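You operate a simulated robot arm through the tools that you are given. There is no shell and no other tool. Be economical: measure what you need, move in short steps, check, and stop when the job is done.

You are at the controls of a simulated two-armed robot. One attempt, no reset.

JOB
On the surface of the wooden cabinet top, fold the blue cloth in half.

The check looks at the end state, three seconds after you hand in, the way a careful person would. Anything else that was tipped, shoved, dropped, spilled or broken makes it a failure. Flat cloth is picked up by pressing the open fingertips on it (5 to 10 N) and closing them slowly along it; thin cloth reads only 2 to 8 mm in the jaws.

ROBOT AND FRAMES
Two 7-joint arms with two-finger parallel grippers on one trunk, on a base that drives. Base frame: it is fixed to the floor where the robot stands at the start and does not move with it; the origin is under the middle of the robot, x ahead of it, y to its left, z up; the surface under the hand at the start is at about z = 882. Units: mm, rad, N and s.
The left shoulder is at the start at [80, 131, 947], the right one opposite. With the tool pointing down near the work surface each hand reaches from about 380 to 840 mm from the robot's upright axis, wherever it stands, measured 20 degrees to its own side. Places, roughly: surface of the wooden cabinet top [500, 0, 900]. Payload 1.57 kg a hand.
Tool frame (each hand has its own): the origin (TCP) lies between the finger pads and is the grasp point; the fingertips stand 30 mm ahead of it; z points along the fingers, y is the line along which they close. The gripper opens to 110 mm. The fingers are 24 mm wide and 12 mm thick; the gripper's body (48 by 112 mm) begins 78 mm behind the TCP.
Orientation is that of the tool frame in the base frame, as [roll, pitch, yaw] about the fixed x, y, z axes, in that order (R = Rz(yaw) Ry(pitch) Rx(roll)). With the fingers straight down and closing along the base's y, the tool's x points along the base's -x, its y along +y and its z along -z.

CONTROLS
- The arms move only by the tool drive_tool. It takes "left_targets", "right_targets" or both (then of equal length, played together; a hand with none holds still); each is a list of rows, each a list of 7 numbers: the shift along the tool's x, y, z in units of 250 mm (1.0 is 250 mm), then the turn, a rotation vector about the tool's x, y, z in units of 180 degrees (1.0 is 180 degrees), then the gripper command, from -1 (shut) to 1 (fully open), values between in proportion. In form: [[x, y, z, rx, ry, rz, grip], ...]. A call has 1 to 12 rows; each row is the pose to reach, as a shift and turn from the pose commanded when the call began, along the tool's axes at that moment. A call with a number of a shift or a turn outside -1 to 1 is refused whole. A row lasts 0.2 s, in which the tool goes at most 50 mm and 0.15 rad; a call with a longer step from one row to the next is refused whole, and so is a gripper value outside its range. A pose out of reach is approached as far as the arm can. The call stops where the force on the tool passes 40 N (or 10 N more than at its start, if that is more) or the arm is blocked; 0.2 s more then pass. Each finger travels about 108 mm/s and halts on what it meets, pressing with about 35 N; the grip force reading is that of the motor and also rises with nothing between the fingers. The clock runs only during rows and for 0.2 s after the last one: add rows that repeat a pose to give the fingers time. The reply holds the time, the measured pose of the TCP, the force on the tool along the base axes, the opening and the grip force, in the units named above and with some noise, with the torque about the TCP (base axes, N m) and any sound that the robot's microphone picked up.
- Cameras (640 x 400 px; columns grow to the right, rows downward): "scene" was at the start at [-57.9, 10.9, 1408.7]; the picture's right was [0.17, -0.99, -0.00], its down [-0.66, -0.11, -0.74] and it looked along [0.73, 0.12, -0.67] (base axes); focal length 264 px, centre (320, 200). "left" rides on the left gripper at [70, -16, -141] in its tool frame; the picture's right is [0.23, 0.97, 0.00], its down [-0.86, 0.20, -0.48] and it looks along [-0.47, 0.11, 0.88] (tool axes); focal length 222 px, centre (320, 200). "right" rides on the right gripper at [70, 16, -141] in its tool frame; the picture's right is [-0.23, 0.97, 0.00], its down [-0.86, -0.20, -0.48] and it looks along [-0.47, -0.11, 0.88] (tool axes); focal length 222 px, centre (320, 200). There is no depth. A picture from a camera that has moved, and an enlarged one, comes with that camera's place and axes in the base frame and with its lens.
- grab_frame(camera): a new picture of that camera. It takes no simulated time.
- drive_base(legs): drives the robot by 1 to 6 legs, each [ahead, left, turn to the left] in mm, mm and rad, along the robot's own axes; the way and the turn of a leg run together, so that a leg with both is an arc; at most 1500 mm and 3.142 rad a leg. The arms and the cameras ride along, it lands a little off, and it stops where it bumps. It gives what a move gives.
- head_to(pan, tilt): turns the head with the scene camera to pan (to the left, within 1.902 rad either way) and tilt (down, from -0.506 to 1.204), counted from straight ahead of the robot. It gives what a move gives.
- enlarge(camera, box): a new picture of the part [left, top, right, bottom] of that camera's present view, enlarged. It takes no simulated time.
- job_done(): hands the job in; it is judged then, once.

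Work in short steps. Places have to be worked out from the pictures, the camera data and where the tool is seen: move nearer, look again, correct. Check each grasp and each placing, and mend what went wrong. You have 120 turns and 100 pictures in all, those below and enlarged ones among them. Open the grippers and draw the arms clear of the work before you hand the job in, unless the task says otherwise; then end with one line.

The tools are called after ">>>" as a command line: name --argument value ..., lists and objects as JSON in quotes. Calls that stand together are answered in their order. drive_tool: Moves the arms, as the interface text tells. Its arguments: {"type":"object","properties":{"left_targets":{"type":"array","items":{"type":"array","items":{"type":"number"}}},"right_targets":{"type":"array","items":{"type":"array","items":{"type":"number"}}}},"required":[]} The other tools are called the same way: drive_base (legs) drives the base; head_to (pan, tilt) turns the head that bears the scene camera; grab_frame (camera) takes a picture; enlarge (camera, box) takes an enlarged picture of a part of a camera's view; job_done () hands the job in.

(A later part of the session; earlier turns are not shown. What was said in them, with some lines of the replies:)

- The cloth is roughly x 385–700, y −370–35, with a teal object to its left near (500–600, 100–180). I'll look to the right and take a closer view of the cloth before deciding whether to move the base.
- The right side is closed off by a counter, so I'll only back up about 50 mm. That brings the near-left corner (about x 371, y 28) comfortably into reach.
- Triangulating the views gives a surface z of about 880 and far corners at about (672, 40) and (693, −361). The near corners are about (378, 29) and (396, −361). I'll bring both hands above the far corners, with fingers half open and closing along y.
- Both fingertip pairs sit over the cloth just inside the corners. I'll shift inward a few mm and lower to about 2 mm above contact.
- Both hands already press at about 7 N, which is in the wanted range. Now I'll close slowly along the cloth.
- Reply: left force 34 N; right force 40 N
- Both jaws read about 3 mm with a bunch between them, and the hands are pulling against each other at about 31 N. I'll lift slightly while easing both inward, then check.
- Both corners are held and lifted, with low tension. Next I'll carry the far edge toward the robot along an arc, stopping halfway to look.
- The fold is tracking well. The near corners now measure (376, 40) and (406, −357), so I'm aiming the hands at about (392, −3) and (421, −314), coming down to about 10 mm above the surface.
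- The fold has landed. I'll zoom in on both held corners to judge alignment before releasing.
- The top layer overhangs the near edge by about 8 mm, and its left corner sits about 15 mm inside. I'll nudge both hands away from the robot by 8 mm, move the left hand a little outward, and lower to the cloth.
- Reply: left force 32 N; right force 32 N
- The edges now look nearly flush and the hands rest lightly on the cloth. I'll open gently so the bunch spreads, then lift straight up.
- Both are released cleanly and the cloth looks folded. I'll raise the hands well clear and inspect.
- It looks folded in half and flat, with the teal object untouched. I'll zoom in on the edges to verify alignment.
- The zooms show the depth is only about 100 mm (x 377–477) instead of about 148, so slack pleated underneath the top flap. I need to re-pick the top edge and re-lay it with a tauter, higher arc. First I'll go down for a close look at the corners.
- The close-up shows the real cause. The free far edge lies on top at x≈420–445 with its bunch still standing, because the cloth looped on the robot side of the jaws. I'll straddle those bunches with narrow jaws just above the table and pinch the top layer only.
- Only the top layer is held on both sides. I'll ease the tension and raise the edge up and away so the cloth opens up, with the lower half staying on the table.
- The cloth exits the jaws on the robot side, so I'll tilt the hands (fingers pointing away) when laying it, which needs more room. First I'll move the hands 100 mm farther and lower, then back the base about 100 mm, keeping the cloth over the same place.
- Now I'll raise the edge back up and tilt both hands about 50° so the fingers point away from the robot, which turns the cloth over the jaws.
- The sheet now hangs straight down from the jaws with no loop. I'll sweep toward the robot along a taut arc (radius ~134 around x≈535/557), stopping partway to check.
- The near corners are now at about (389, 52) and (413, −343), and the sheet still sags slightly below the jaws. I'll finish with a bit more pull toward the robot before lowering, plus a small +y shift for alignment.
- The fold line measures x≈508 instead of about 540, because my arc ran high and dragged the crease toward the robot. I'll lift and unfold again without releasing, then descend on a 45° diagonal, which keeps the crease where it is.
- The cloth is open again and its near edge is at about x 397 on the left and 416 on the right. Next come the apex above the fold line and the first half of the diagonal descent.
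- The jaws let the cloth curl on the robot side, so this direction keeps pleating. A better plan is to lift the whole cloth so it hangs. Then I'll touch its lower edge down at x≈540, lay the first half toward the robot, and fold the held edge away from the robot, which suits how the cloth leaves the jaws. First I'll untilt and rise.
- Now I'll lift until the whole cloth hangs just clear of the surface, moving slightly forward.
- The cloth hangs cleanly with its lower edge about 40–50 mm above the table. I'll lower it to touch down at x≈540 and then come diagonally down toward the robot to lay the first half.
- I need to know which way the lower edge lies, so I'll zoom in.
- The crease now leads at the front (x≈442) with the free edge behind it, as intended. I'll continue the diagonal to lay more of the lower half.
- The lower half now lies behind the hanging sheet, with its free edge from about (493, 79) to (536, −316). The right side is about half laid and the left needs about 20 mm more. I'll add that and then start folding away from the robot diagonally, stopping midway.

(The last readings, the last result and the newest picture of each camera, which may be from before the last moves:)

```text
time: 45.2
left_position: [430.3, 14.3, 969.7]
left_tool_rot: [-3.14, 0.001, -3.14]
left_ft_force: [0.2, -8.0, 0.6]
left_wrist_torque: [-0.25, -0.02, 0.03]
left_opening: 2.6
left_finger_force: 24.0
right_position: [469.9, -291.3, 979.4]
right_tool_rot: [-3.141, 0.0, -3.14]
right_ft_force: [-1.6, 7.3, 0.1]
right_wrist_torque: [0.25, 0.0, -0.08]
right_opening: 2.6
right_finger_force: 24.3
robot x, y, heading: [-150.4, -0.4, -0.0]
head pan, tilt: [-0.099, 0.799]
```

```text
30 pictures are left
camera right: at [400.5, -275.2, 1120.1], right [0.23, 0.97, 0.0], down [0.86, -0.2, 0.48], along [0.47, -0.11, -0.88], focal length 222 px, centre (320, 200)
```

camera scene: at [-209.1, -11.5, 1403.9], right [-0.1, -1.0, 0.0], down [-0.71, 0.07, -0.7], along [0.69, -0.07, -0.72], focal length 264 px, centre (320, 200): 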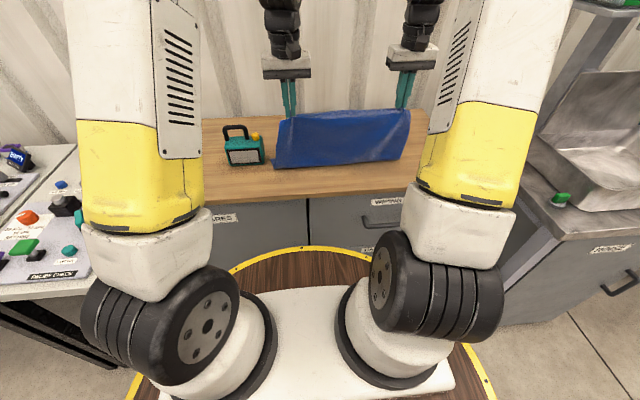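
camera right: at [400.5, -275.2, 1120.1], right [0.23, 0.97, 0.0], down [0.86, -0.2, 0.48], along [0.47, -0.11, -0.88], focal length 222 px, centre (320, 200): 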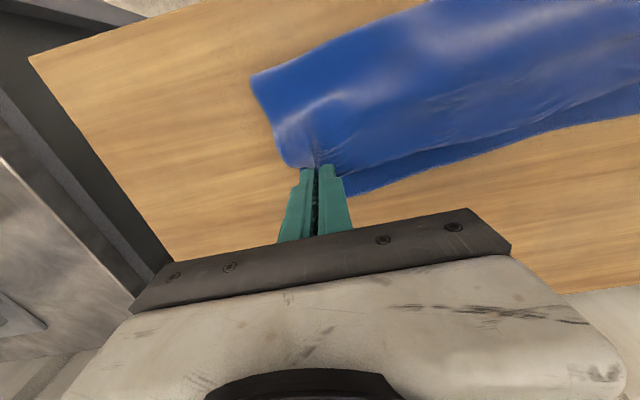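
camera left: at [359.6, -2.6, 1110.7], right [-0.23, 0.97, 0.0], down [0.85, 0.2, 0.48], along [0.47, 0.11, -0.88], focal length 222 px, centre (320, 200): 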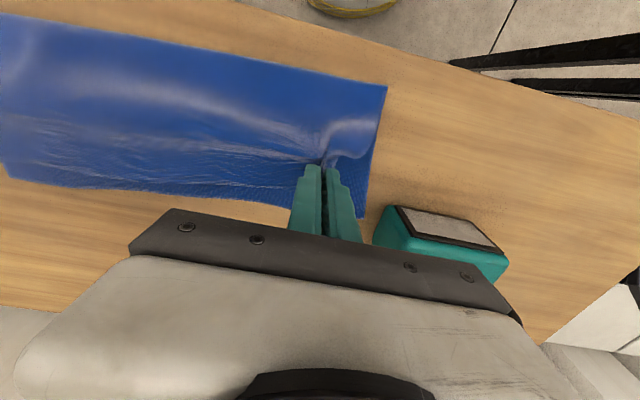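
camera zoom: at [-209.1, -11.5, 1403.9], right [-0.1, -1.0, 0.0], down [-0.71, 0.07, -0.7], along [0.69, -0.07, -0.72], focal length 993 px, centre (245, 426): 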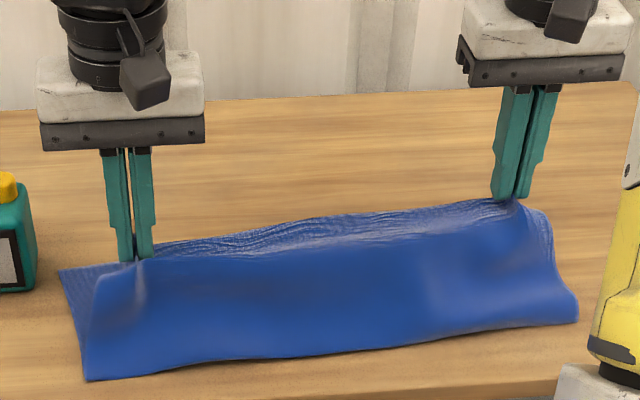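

The fold line now measures (352, 55) to (383, −346), and the free edge is about 141–153 mm away, so this is a true half. I'll finish laying the held edge over the free edge.

>>> drive_tool --left_targets '[[-0.05, 0.008, 0.03, 0, 0, 0, -1], [-0.1, 0.016, 0.065, 0, 0, 0, -1], [-0.15, 0.024, 0.105, 0, 0, 0, -1], [-0.195, 0.032, 0.14, 0, 0, 0, -1], [-0.228, 0.036, 0.172, 0, 0, 0, -1]]' --right_targets '[[-0.045, 0.01, 0.04, 0, 0, 0, -1], [-0.09, 0.02, 0.08, 0, 0, 0, -1], [-0.135, 0.03, 0.125, 0, 0, 0, -1], [-0.175, 0.038, 0.17, 0, 0, 0, -1], [-0.204, 0.044, 0.212, 0, 0, 0, -1]]'

>>> enlarge --camera "scene" --box '[255, 90, 425, 190]'

>>> grab_frame --camera "left"

>>> grab_frame --camera "right"

```text
time: 46.4
left_position: [487.6, 23.4, 925.4]
left_tool_rot: [-3.141, -0.001, -3.139]
left_ft_force: [-0.3, -2.4, 0.9]
left_wrist_torque: [-0.06, -0.01, 0.04]
left_opening: 2.4
left_finger_force: 24.4
right_position: [521.0, -278.3, 926.9]
right_tool_rot: [3.141, -0.001, -3.14]
right_ft_force: [-0.4, 3.0, -0.6]
right_wrist_torque: [0.06, 0.01, -0.07]
right_opening: 2.5
right_finger_force: 23.5
robot x, y, heading: [-148.1, -1.4, 0.0]
head pan, tilt: [-0.099, 0.799]
```

```text
3.76 times, centred on (340, 140) of scene
camera zoom: at [-209.3, -11.5, 1403.9], right [-0.1, -1.0, 0.0], down [-0.71, 0.07, -0.7], along [0.69, -0.07, -0.72], focal length 993 px, centre (245, 426)
```

zoom: 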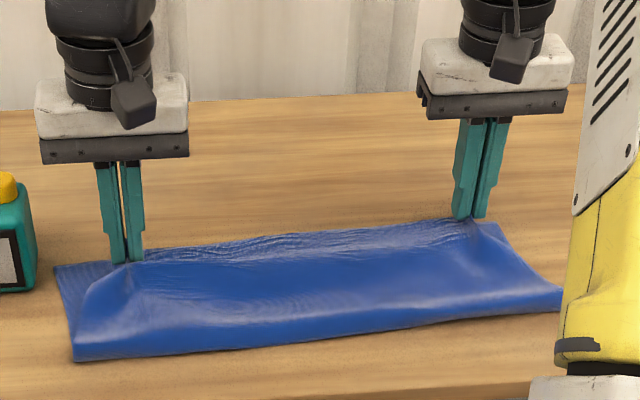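

```text
28 pictures are left
camera left: at [416.8, 6.6, 1066.9], right [-0.23, 0.97, 0.0], down [0.85, 0.2, 0.48], along [0.47, 0.11, -0.88], focal length 222 px, centre (320, 200)
```

left: 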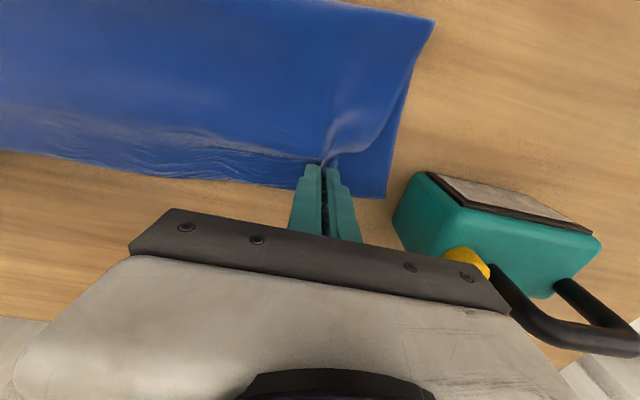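

```text
27 pictures are left
camera right: at [451.0, -262.6, 1067.8], right [0.23, 0.97, 0.0], down [0.86, -0.2, 0.48], along [0.47, -0.11, -0.88], focal length 222 px, centre (320, 200)
```

right: 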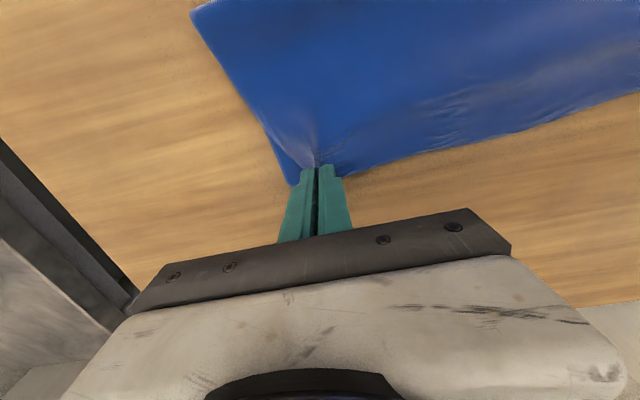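

Nearly aligned. I'll zoom in on the corners before releasing.

>>> enlarge --camera "left" --box '[240, 90, 440, 215]'

>>> enlarge --camera "right" --box '[220, 80, 420, 205]'

```text
3.20 times, centred on (340, 152) of left
camera zoom: at [416.8, 6.6, 1066.9], right [-0.23, 0.97, 0.0], down [0.85, 0.2, 0.48], along [0.47, 0.11, -0.88], focal length 711 px, centre (256, 352)
```

zoom: 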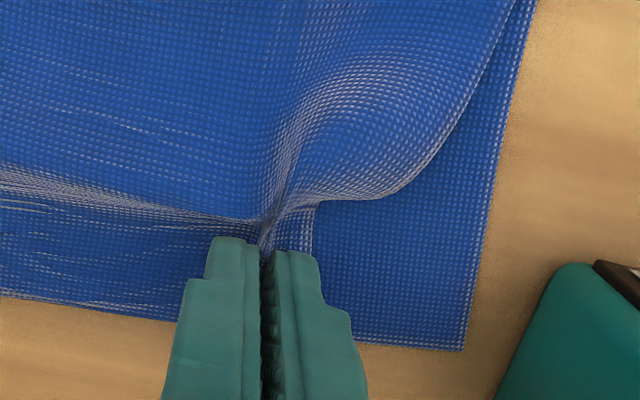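

```text
3.20 times, centred on (320, 142) of right
camera zoom: at [451.0, -262.6, 1067.8], right [0.23, 0.97, 0.0], down [0.86, -0.2, 0.48], along [0.47, -0.11, -0.88], focal length 711 px, centre (320, 384)
```

zoom: 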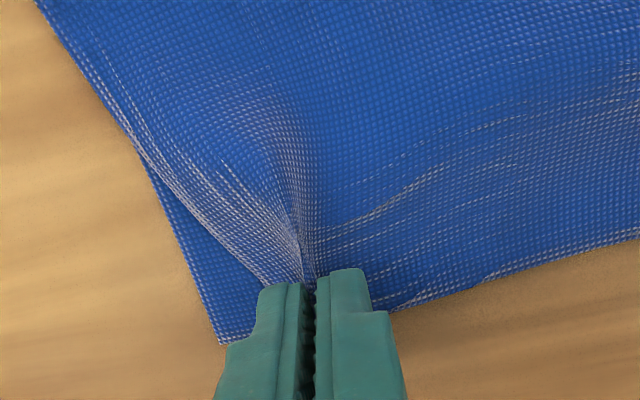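

The alignment is good, with wrinkled tails by the jaws that will relax. I'll lower onto the cloth, open slowly so the bunches spread, and lift straight up.

>>> drive_tool --left_targets '[[0, 0.01, 0.02, 0, 0, 0, -1], [0, 0.012, 0.038, 0, 0, 0, -1], [0, 0.012, 0.038, 0, 0, 0, -0.92], [0, 0.012, 0.038, 0, 0, 0, -0.82], [0, 0.012, 0.038, 0, 0, 0, -0.7], [0, 0.012, 0.038, 0, 0, 0, -0.6], [0, 0.012, 0.038, 0, 0, 0, -0.5], [0, 0.012, 0.03, 0, 0, 0, -0.5], [0, 0.012, 0, 0, 0, 0, -0.5], [0, 0.012, -0.1, 0, 0, 0, -0.5], [0, 0.012, -0.25, 0, 0, 0, -0.5]]' --right_targets '[[0, 0, 0.025, 0, 0, 0, -1], [0, 0, 0.044, 0, 0, 0, -1], [0, 0, 0.044, 0, 0, 0, -0.92], [0, 0, 0.044, 0, 0, 0, -0.82], [0, 0, 0.044, 0, 0, 0, -0.7], [0, 0, 0.044, 0, 0, 0, -0.6], [0, 0, 0.044, 0, 0, 0, -0.5], [0, 0, 0.036, 0, 0, 0, -0.5], [0, 0, 0, 0, 0, 0, -0.5], [0, 0, -0.1, 0, 0, 0, -0.5], [0, 0, -0.25, 0, 0, 0, -0.5]]'

>>> grab_frame --camera "left"

>>> grab_frame --camera "right"

>>> enlarge --camera "scene" --box '[255, 90, 425, 190]'

```text
time: 48.8
left_position: [487.5, 26.7, 988.4]
left_tool_rot: [3.141, -0.003, -3.14]
left_ft_force: [0.3, 0.5, -0.5]
left_wrist_torque: [0.06, -0.02, 0.01]
left_opening: 27.3
left_finger_force: 0.1
right_position: [521.1, -280.2, 990.4]
right_tool_rot: [3.141, -0.001, -3.14]
right_ft_force: [0.3, 0.7, -0.5]
right_wrist_torque: [-0.04, -0.01, 0.01]
right_opening: 27.3
right_finger_force: 0.1
robot x, y, heading: [-149.3, 0.6, 0.006]
head pan, tilt: [-0.099, 0.799]
```

```text
24 pictures are left
camera left: at [416.6, 9.8, 1130.5], right [-0.23, 0.97, 0.0], down [0.86, 0.2, 0.48], along [0.46, 0.11, -0.88], focal length 222 px, centre (320, 200)
```

left: 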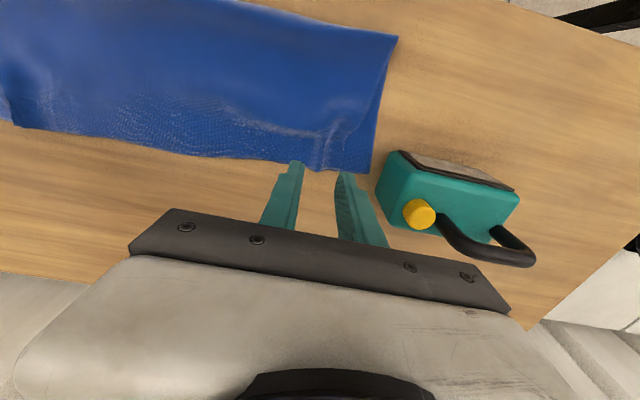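

```text
23 pictures are left
camera right: at [451.4, -262.3, 1129.4], right [0.22, 0.97, 0.0], down [0.86, -0.2, 0.48], along [0.47, -0.11, -0.88], focal length 222 px, centre (320, 200)
```

right: 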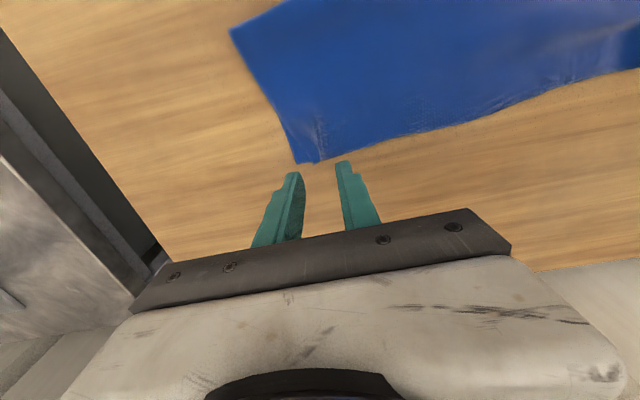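

```text
3.76 times, centred on (340, 140) of scene
camera zoom: at [-208.6, -11.6, 1403.9], right [-0.1, -1.0, 0.0], down [-0.71, 0.07, -0.7], along [0.69, -0.07, -0.72], focal length 993 px, centre (245, 426)
```

zoom: 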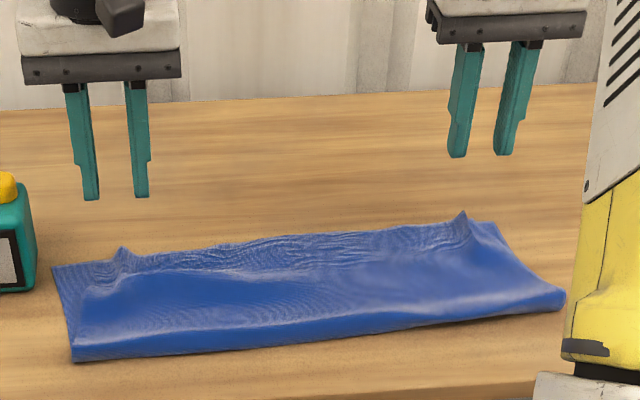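

The fold looks clean, with two small standing pinches at the corners. I'll raise the hands and take a detailed look.

>>> drive_tool --left_targets '[[0, 0, -0.15, 0, 0, 0, -0.5], [0, 0, -0.3, 0, 0, 0, -0.5], [0, 0, -0.4, 0, 0, 0, -0.5], [0, 0, -0.4, 0, 0, 0, -0.5]]' --right_targets '[[0, 0, -0.15, 0, 0, 0, -0.5], [0, 0, -0.3, 0, 0, 0, -0.5], [0, 0, -0.4, 0, 0, 0, -0.5], [0, 0, -0.4, 0, 0, 0, -0.5]]'

>>> enlarge --camera "left" --box '[60, 20, 400, 220]'

>>> enlarge --camera "right" --box '[220, 0, 560, 200]'

>>> enlarge --camera "scene" --box '[255, 130, 415, 200]'

```text
time: 49.8
left_position: [485.5, 27.4, 1086.1]
left_tool_rot: [-3.141, 0.001, -3.141]
left_ft_force: [-0.9, -0.1, -0.5]
left_wrist_torque: [0.0, -0.02, 0.01]
left_opening: 27.5
left_finger_force: 0.0
right_position: [521.6, -280.1, 1089.4]
right_tool_rot: [-3.141, -0.002, -3.139]
right_ft_force: [0.7, -0.6, -0.2]
right_wrist_torque: [-0.01, 0.02, -0.01]
right_opening: 27.2
right_finger_force: 0.0
robot x, y, heading: [-151.1, 0.7, 0.004]
head pan, tilt: [-0.099, 0.799]
```

```text
1.88 times, centred on (230, 120) of left
camera zoom: at [415.3, 11.6, 1228.1], right [-0.23, 0.97, 0.0], down [0.85, 0.2, 0.48], along [0.47, 0.11, -0.88], focal length 418 px, centre (489, 351)
```

zoom: 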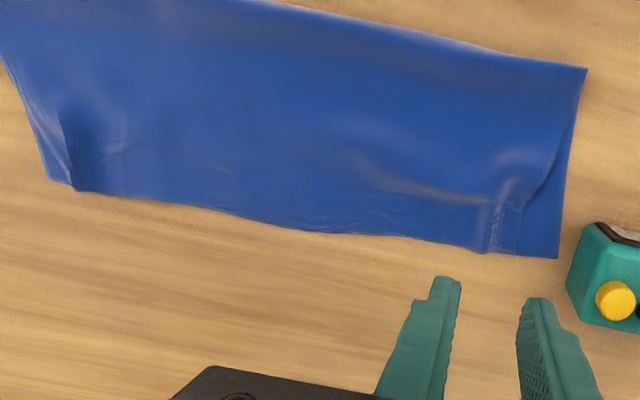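

```text
1.88 times, centred on (390, 100) of right
camera zoom: at [451.0, -263.7, 1230.0], right [0.22, 0.97, 0.0], down [0.86, -0.2, 0.48], along [0.47, -0.11, -0.88], focal length 418 px, centre (188, 388)
```

zoom: 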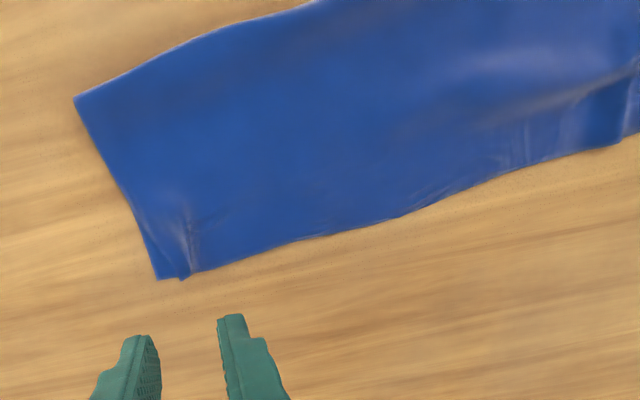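

```text
4.00 times, centred on (335, 165) of scene
camera zoom: at [-209.1, -11.4, 1403.9], right [-0.1, -1.0, 0.0], down [-0.71, 0.07, -0.7], along [0.69, -0.07, -0.72], focal length 1055 px, centre (260, 340)
```

zoom: 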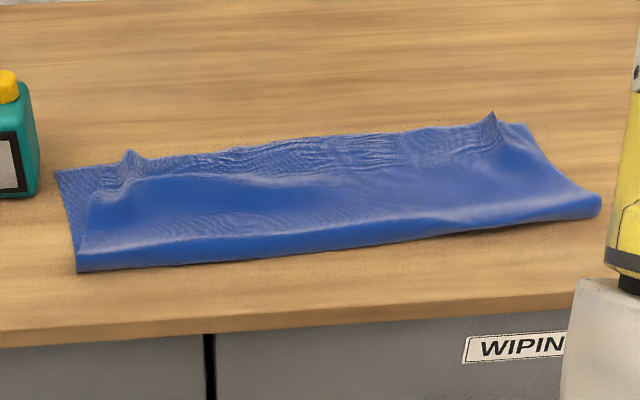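

The two halves match well; only the corner pinches remain bunched. I'll make one gentle smoothing pass: press lightly on each pinch with nearly closed fingertips and spread them.

>>> drive_tool --left_targets '[[0, 0, 0.15, 0, 0, 0, -0.9], [0, 0, 0.3, 0, 0, 0, -0.9], [0, 0, 0.45, 0, 0, 0, -0.9], [0, 0, 0.57, 0, 0, 0, -0.9], [0, 0, 0.65, 0, 0, 0, -0.9], [0, 0, 0.684, 0, 0, 0, -0.9], [0, 0, 0.684, 0, 0, 0, -0.9]]' --right_targets '[[0, 0, 0.15, 0, 0, 0, -0.9], [0, 0, 0.3, 0, 0, 0, -0.9], [0, 0, 0.45, 0, 0, 0, -0.9], [0, 0, 0.58, 0, 0, 0, -0.9], [0, 0, 0.66, 0, 0, 0, -0.9], [0, 0, 0.696, 0, 0, 0, -0.9], [0, 0, 0.696, 0, 0, 0, -0.9]]'

```text
time: 51.4
left_position: [489.5, 26.1, 916.2]
left_tool_rot: [3.141, 0.001, -3.141]
left_ft_force: [0.4, -0.3, 0.1]
left_wrist_torque: [-0.02, -0.01, -0.01]
left_opening: 5.4
left_finger_force: 0.2
right_position: [521.8, -279.3, 916.3]
right_tool_rot: [-3.142, -0.001, -3.139]
right_ft_force: [-0.3, 0.2, 2.9]
right_wrist_torque: [0.01, -0.05, 0.0]
right_opening: 5.8
right_finger_force: 0.3
robot x, y, heading: [-146.9, -0.6, 0.0]
head pan, tilt: [-0.099, 0.799]
```

Light contact is reached, so I'll press a little more, spread slowly, then lift.

>>> drive_tool --left_targets '[[0, 0, 0.012, 0, 0, 0, -0.9], [0, 0, 0.012, 0, 0, 0, -0.75], [0, 0, 0.012, 0, 0, 0, -0.6], [0, 0, 0.012, 0, 0, 0, -0.45], [0, 0, 0.012, 0, 0, 0, -0.3], [0, 0, 0.012, 0, 0, 0, -0.15], [0, 0, 0.012, 0, 0, 0, -0.1], [0, 0, -0.05, 0, 0, 0, -0.1], [0, 0, -0.2, 0, 0, 0, -0.1], [0, 0, -0.38, 0, 0, 0, -0.1], [0, 0, -0.56, 0, 0, 0, -0.1], [0, 0, -0.7, 0, 0, 0, -0.1]]' --right_targets '[[0, 0, 0.008, 0, 0, 0, -0.9], [0, 0, 0.008, 0, 0, 0, -0.75], [0, 0, 0.008, 0, 0, 0, -0.6], [0, 0, 0.008, 0, 0, 0, -0.45], [0, 0, 0.008, 0, 0, 0, -0.3], [0, 0, 0.008, 0, 0, 0, -0.15], [0, 0, 0.008, 0, 0, 0, -0.1], [0, 0, -0.05, 0, 0, 0, -0.1], [0, 0, -0.2, 0, 0, 0, -0.1], [0, 0, -0.38, 0, 0, 0, -0.1], [0, 0, -0.56, 0, 0, 0, -0.1], [0, 0, -0.7, 0, 0, 0, -0.1]]'

>>> enlarge --camera "left" --box '[60, 20, 400, 220]'

>>> enlarge --camera "right" --box '[220, 0, 560, 200]'

>>> enlarge --camera "scene" --box '[255, 130, 415, 200]'

```text
time: 54.0
left_position: [487.0, 24.7, 1092.0]
left_tool_rot: [-3.141, -0.002, -3.14]
left_ft_force: [-0.1, -0.2, -0.4]
left_wrist_torque: [0.0, 0.02, 0.0]
left_opening: 49.6
left_finger_force: 0.1
right_position: [519.2, -277.8, 1090.5]
right_tool_rot: [3.141, -0.002, -3.138]
right_ft_force: [0.6, -0.5, -0.4]
right_wrist_torque: [-0.06, 0.01, 0.02]
right_opening: 49.6
right_finger_force: 0.0
robot x, y, heading: [-145.2, 3.2, -0.005]
head pan, tilt: [-0.099, 0.799]
```

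```text
1.88 times, centred on (230, 120) of left
camera zoom: at [417.1, 8.0, 1234.5], right [-0.23, 0.97, 0.0], down [0.86, 0.2, 0.48], along [0.46, 0.11, -0.88], focal length 418 px, centre (489, 351)
```

zoom: 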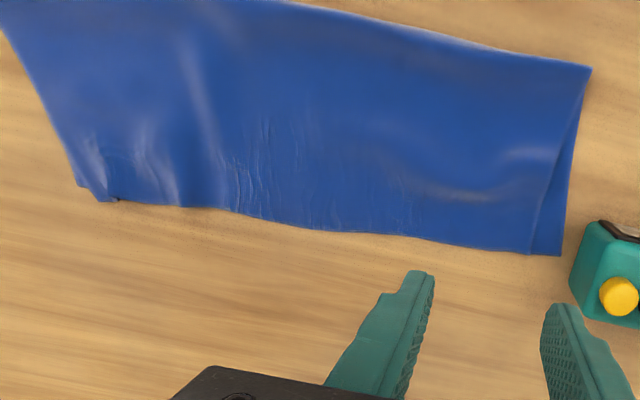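

```text
1.88 times, centred on (390, 100) of right
camera zoom: at [449.6, -262.0, 1230.4], right [0.22, 0.97, 0.0], down [0.86, -0.2, 0.48], along [0.47, -0.11, -0.88], focal length 418 px, centre (188, 388)
```

zoom: 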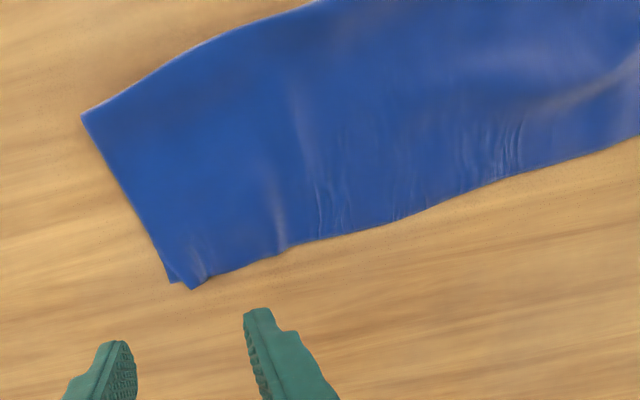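

```text
4.00 times, centred on (335, 165) of scene
camera zoom: at [-208.8, -11.5, 1403.9], right [-0.1, -1.0, 0.0], down [-0.71, 0.07, -0.7], along [0.69, -0.07, -0.72], focal length 1055 px, centre (260, 340)
```

zoom: 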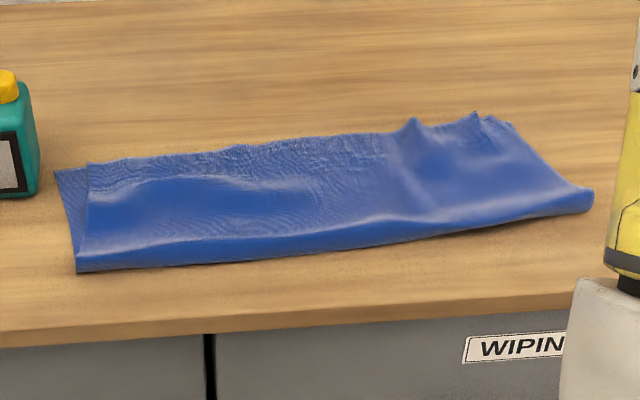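

The left corner is now flat and aligned, and the right shows only a slight wrinkle. The edges match, with the fold at half and nothing else moved. I'll raise and open both hands clear of the work.

>>> drive_tool --left_targets '[[0, 0, -0.15, 0, 0, 0, 0.3], [0, 0, -0.3, 0, 0, 0, 0.7], [0.1, 0, -0.4, 0, 0, 0, 1], [0.2, 0, -0.45, 0, 0, 0, 1]]' --right_targets '[[0, 0, -0.15, 0, 0, 0, 0.3], [0, -0.1, -0.3, 0, 0, 0, 0.7], [0.1, -0.2, -0.4, 0, 0, 0, 1], [0.2, -0.3, -0.45, 0, 0, 0, 1]]'

>>> grab_frame --camera "scene"

```text
time: 55.0
left_position: [437.2, 24.6, 1205.4]
left_tool_rot: [-3.141, -0.002, 3.141]
left_ft_force: [-0.3, -0.1, -0.1]
left_wrist_torque: [-0.01, 0.03, -0.04]
left_opening: 109.7
left_finger_force: 0.0
right_position: [473.3, -354.7, 1202.7]
right_tool_rot: [3.141, -0.001, -3.14]
right_ft_force: [0.8, 0.6, -0.3]
right_wrist_torque: [-0.03, 0.05, 0.0]
right_opening: 109.9
right_finger_force: 0.0
robot x, y, heading: [-147.0, -3.0, 0.002]
head pan, tilt: [-0.099, 0.799]
```

```text
15 pictures are left
camera scene: at [-208.5, -11.3, 1403.9], right [-0.1, -1.0, 0.0], down [-0.71, 0.07, -0.7], along [0.69, -0.07, -0.72], focal length 264 px, centre (320, 200)
```

scene: 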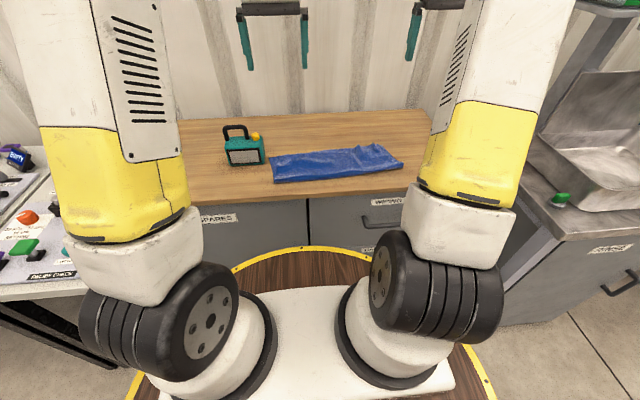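

The cloth lies folded in half on the cabinet top, the teal object is untouched, and both grippers are open and clear. Handing in now.

>>> job_done

```text
The job is handed in.
```

The blue cloth is folded in half on the cabinet top with its edges closely matched and a slight wrinkle near the right end; nothing else was disturbed, and both arms are open and clear.
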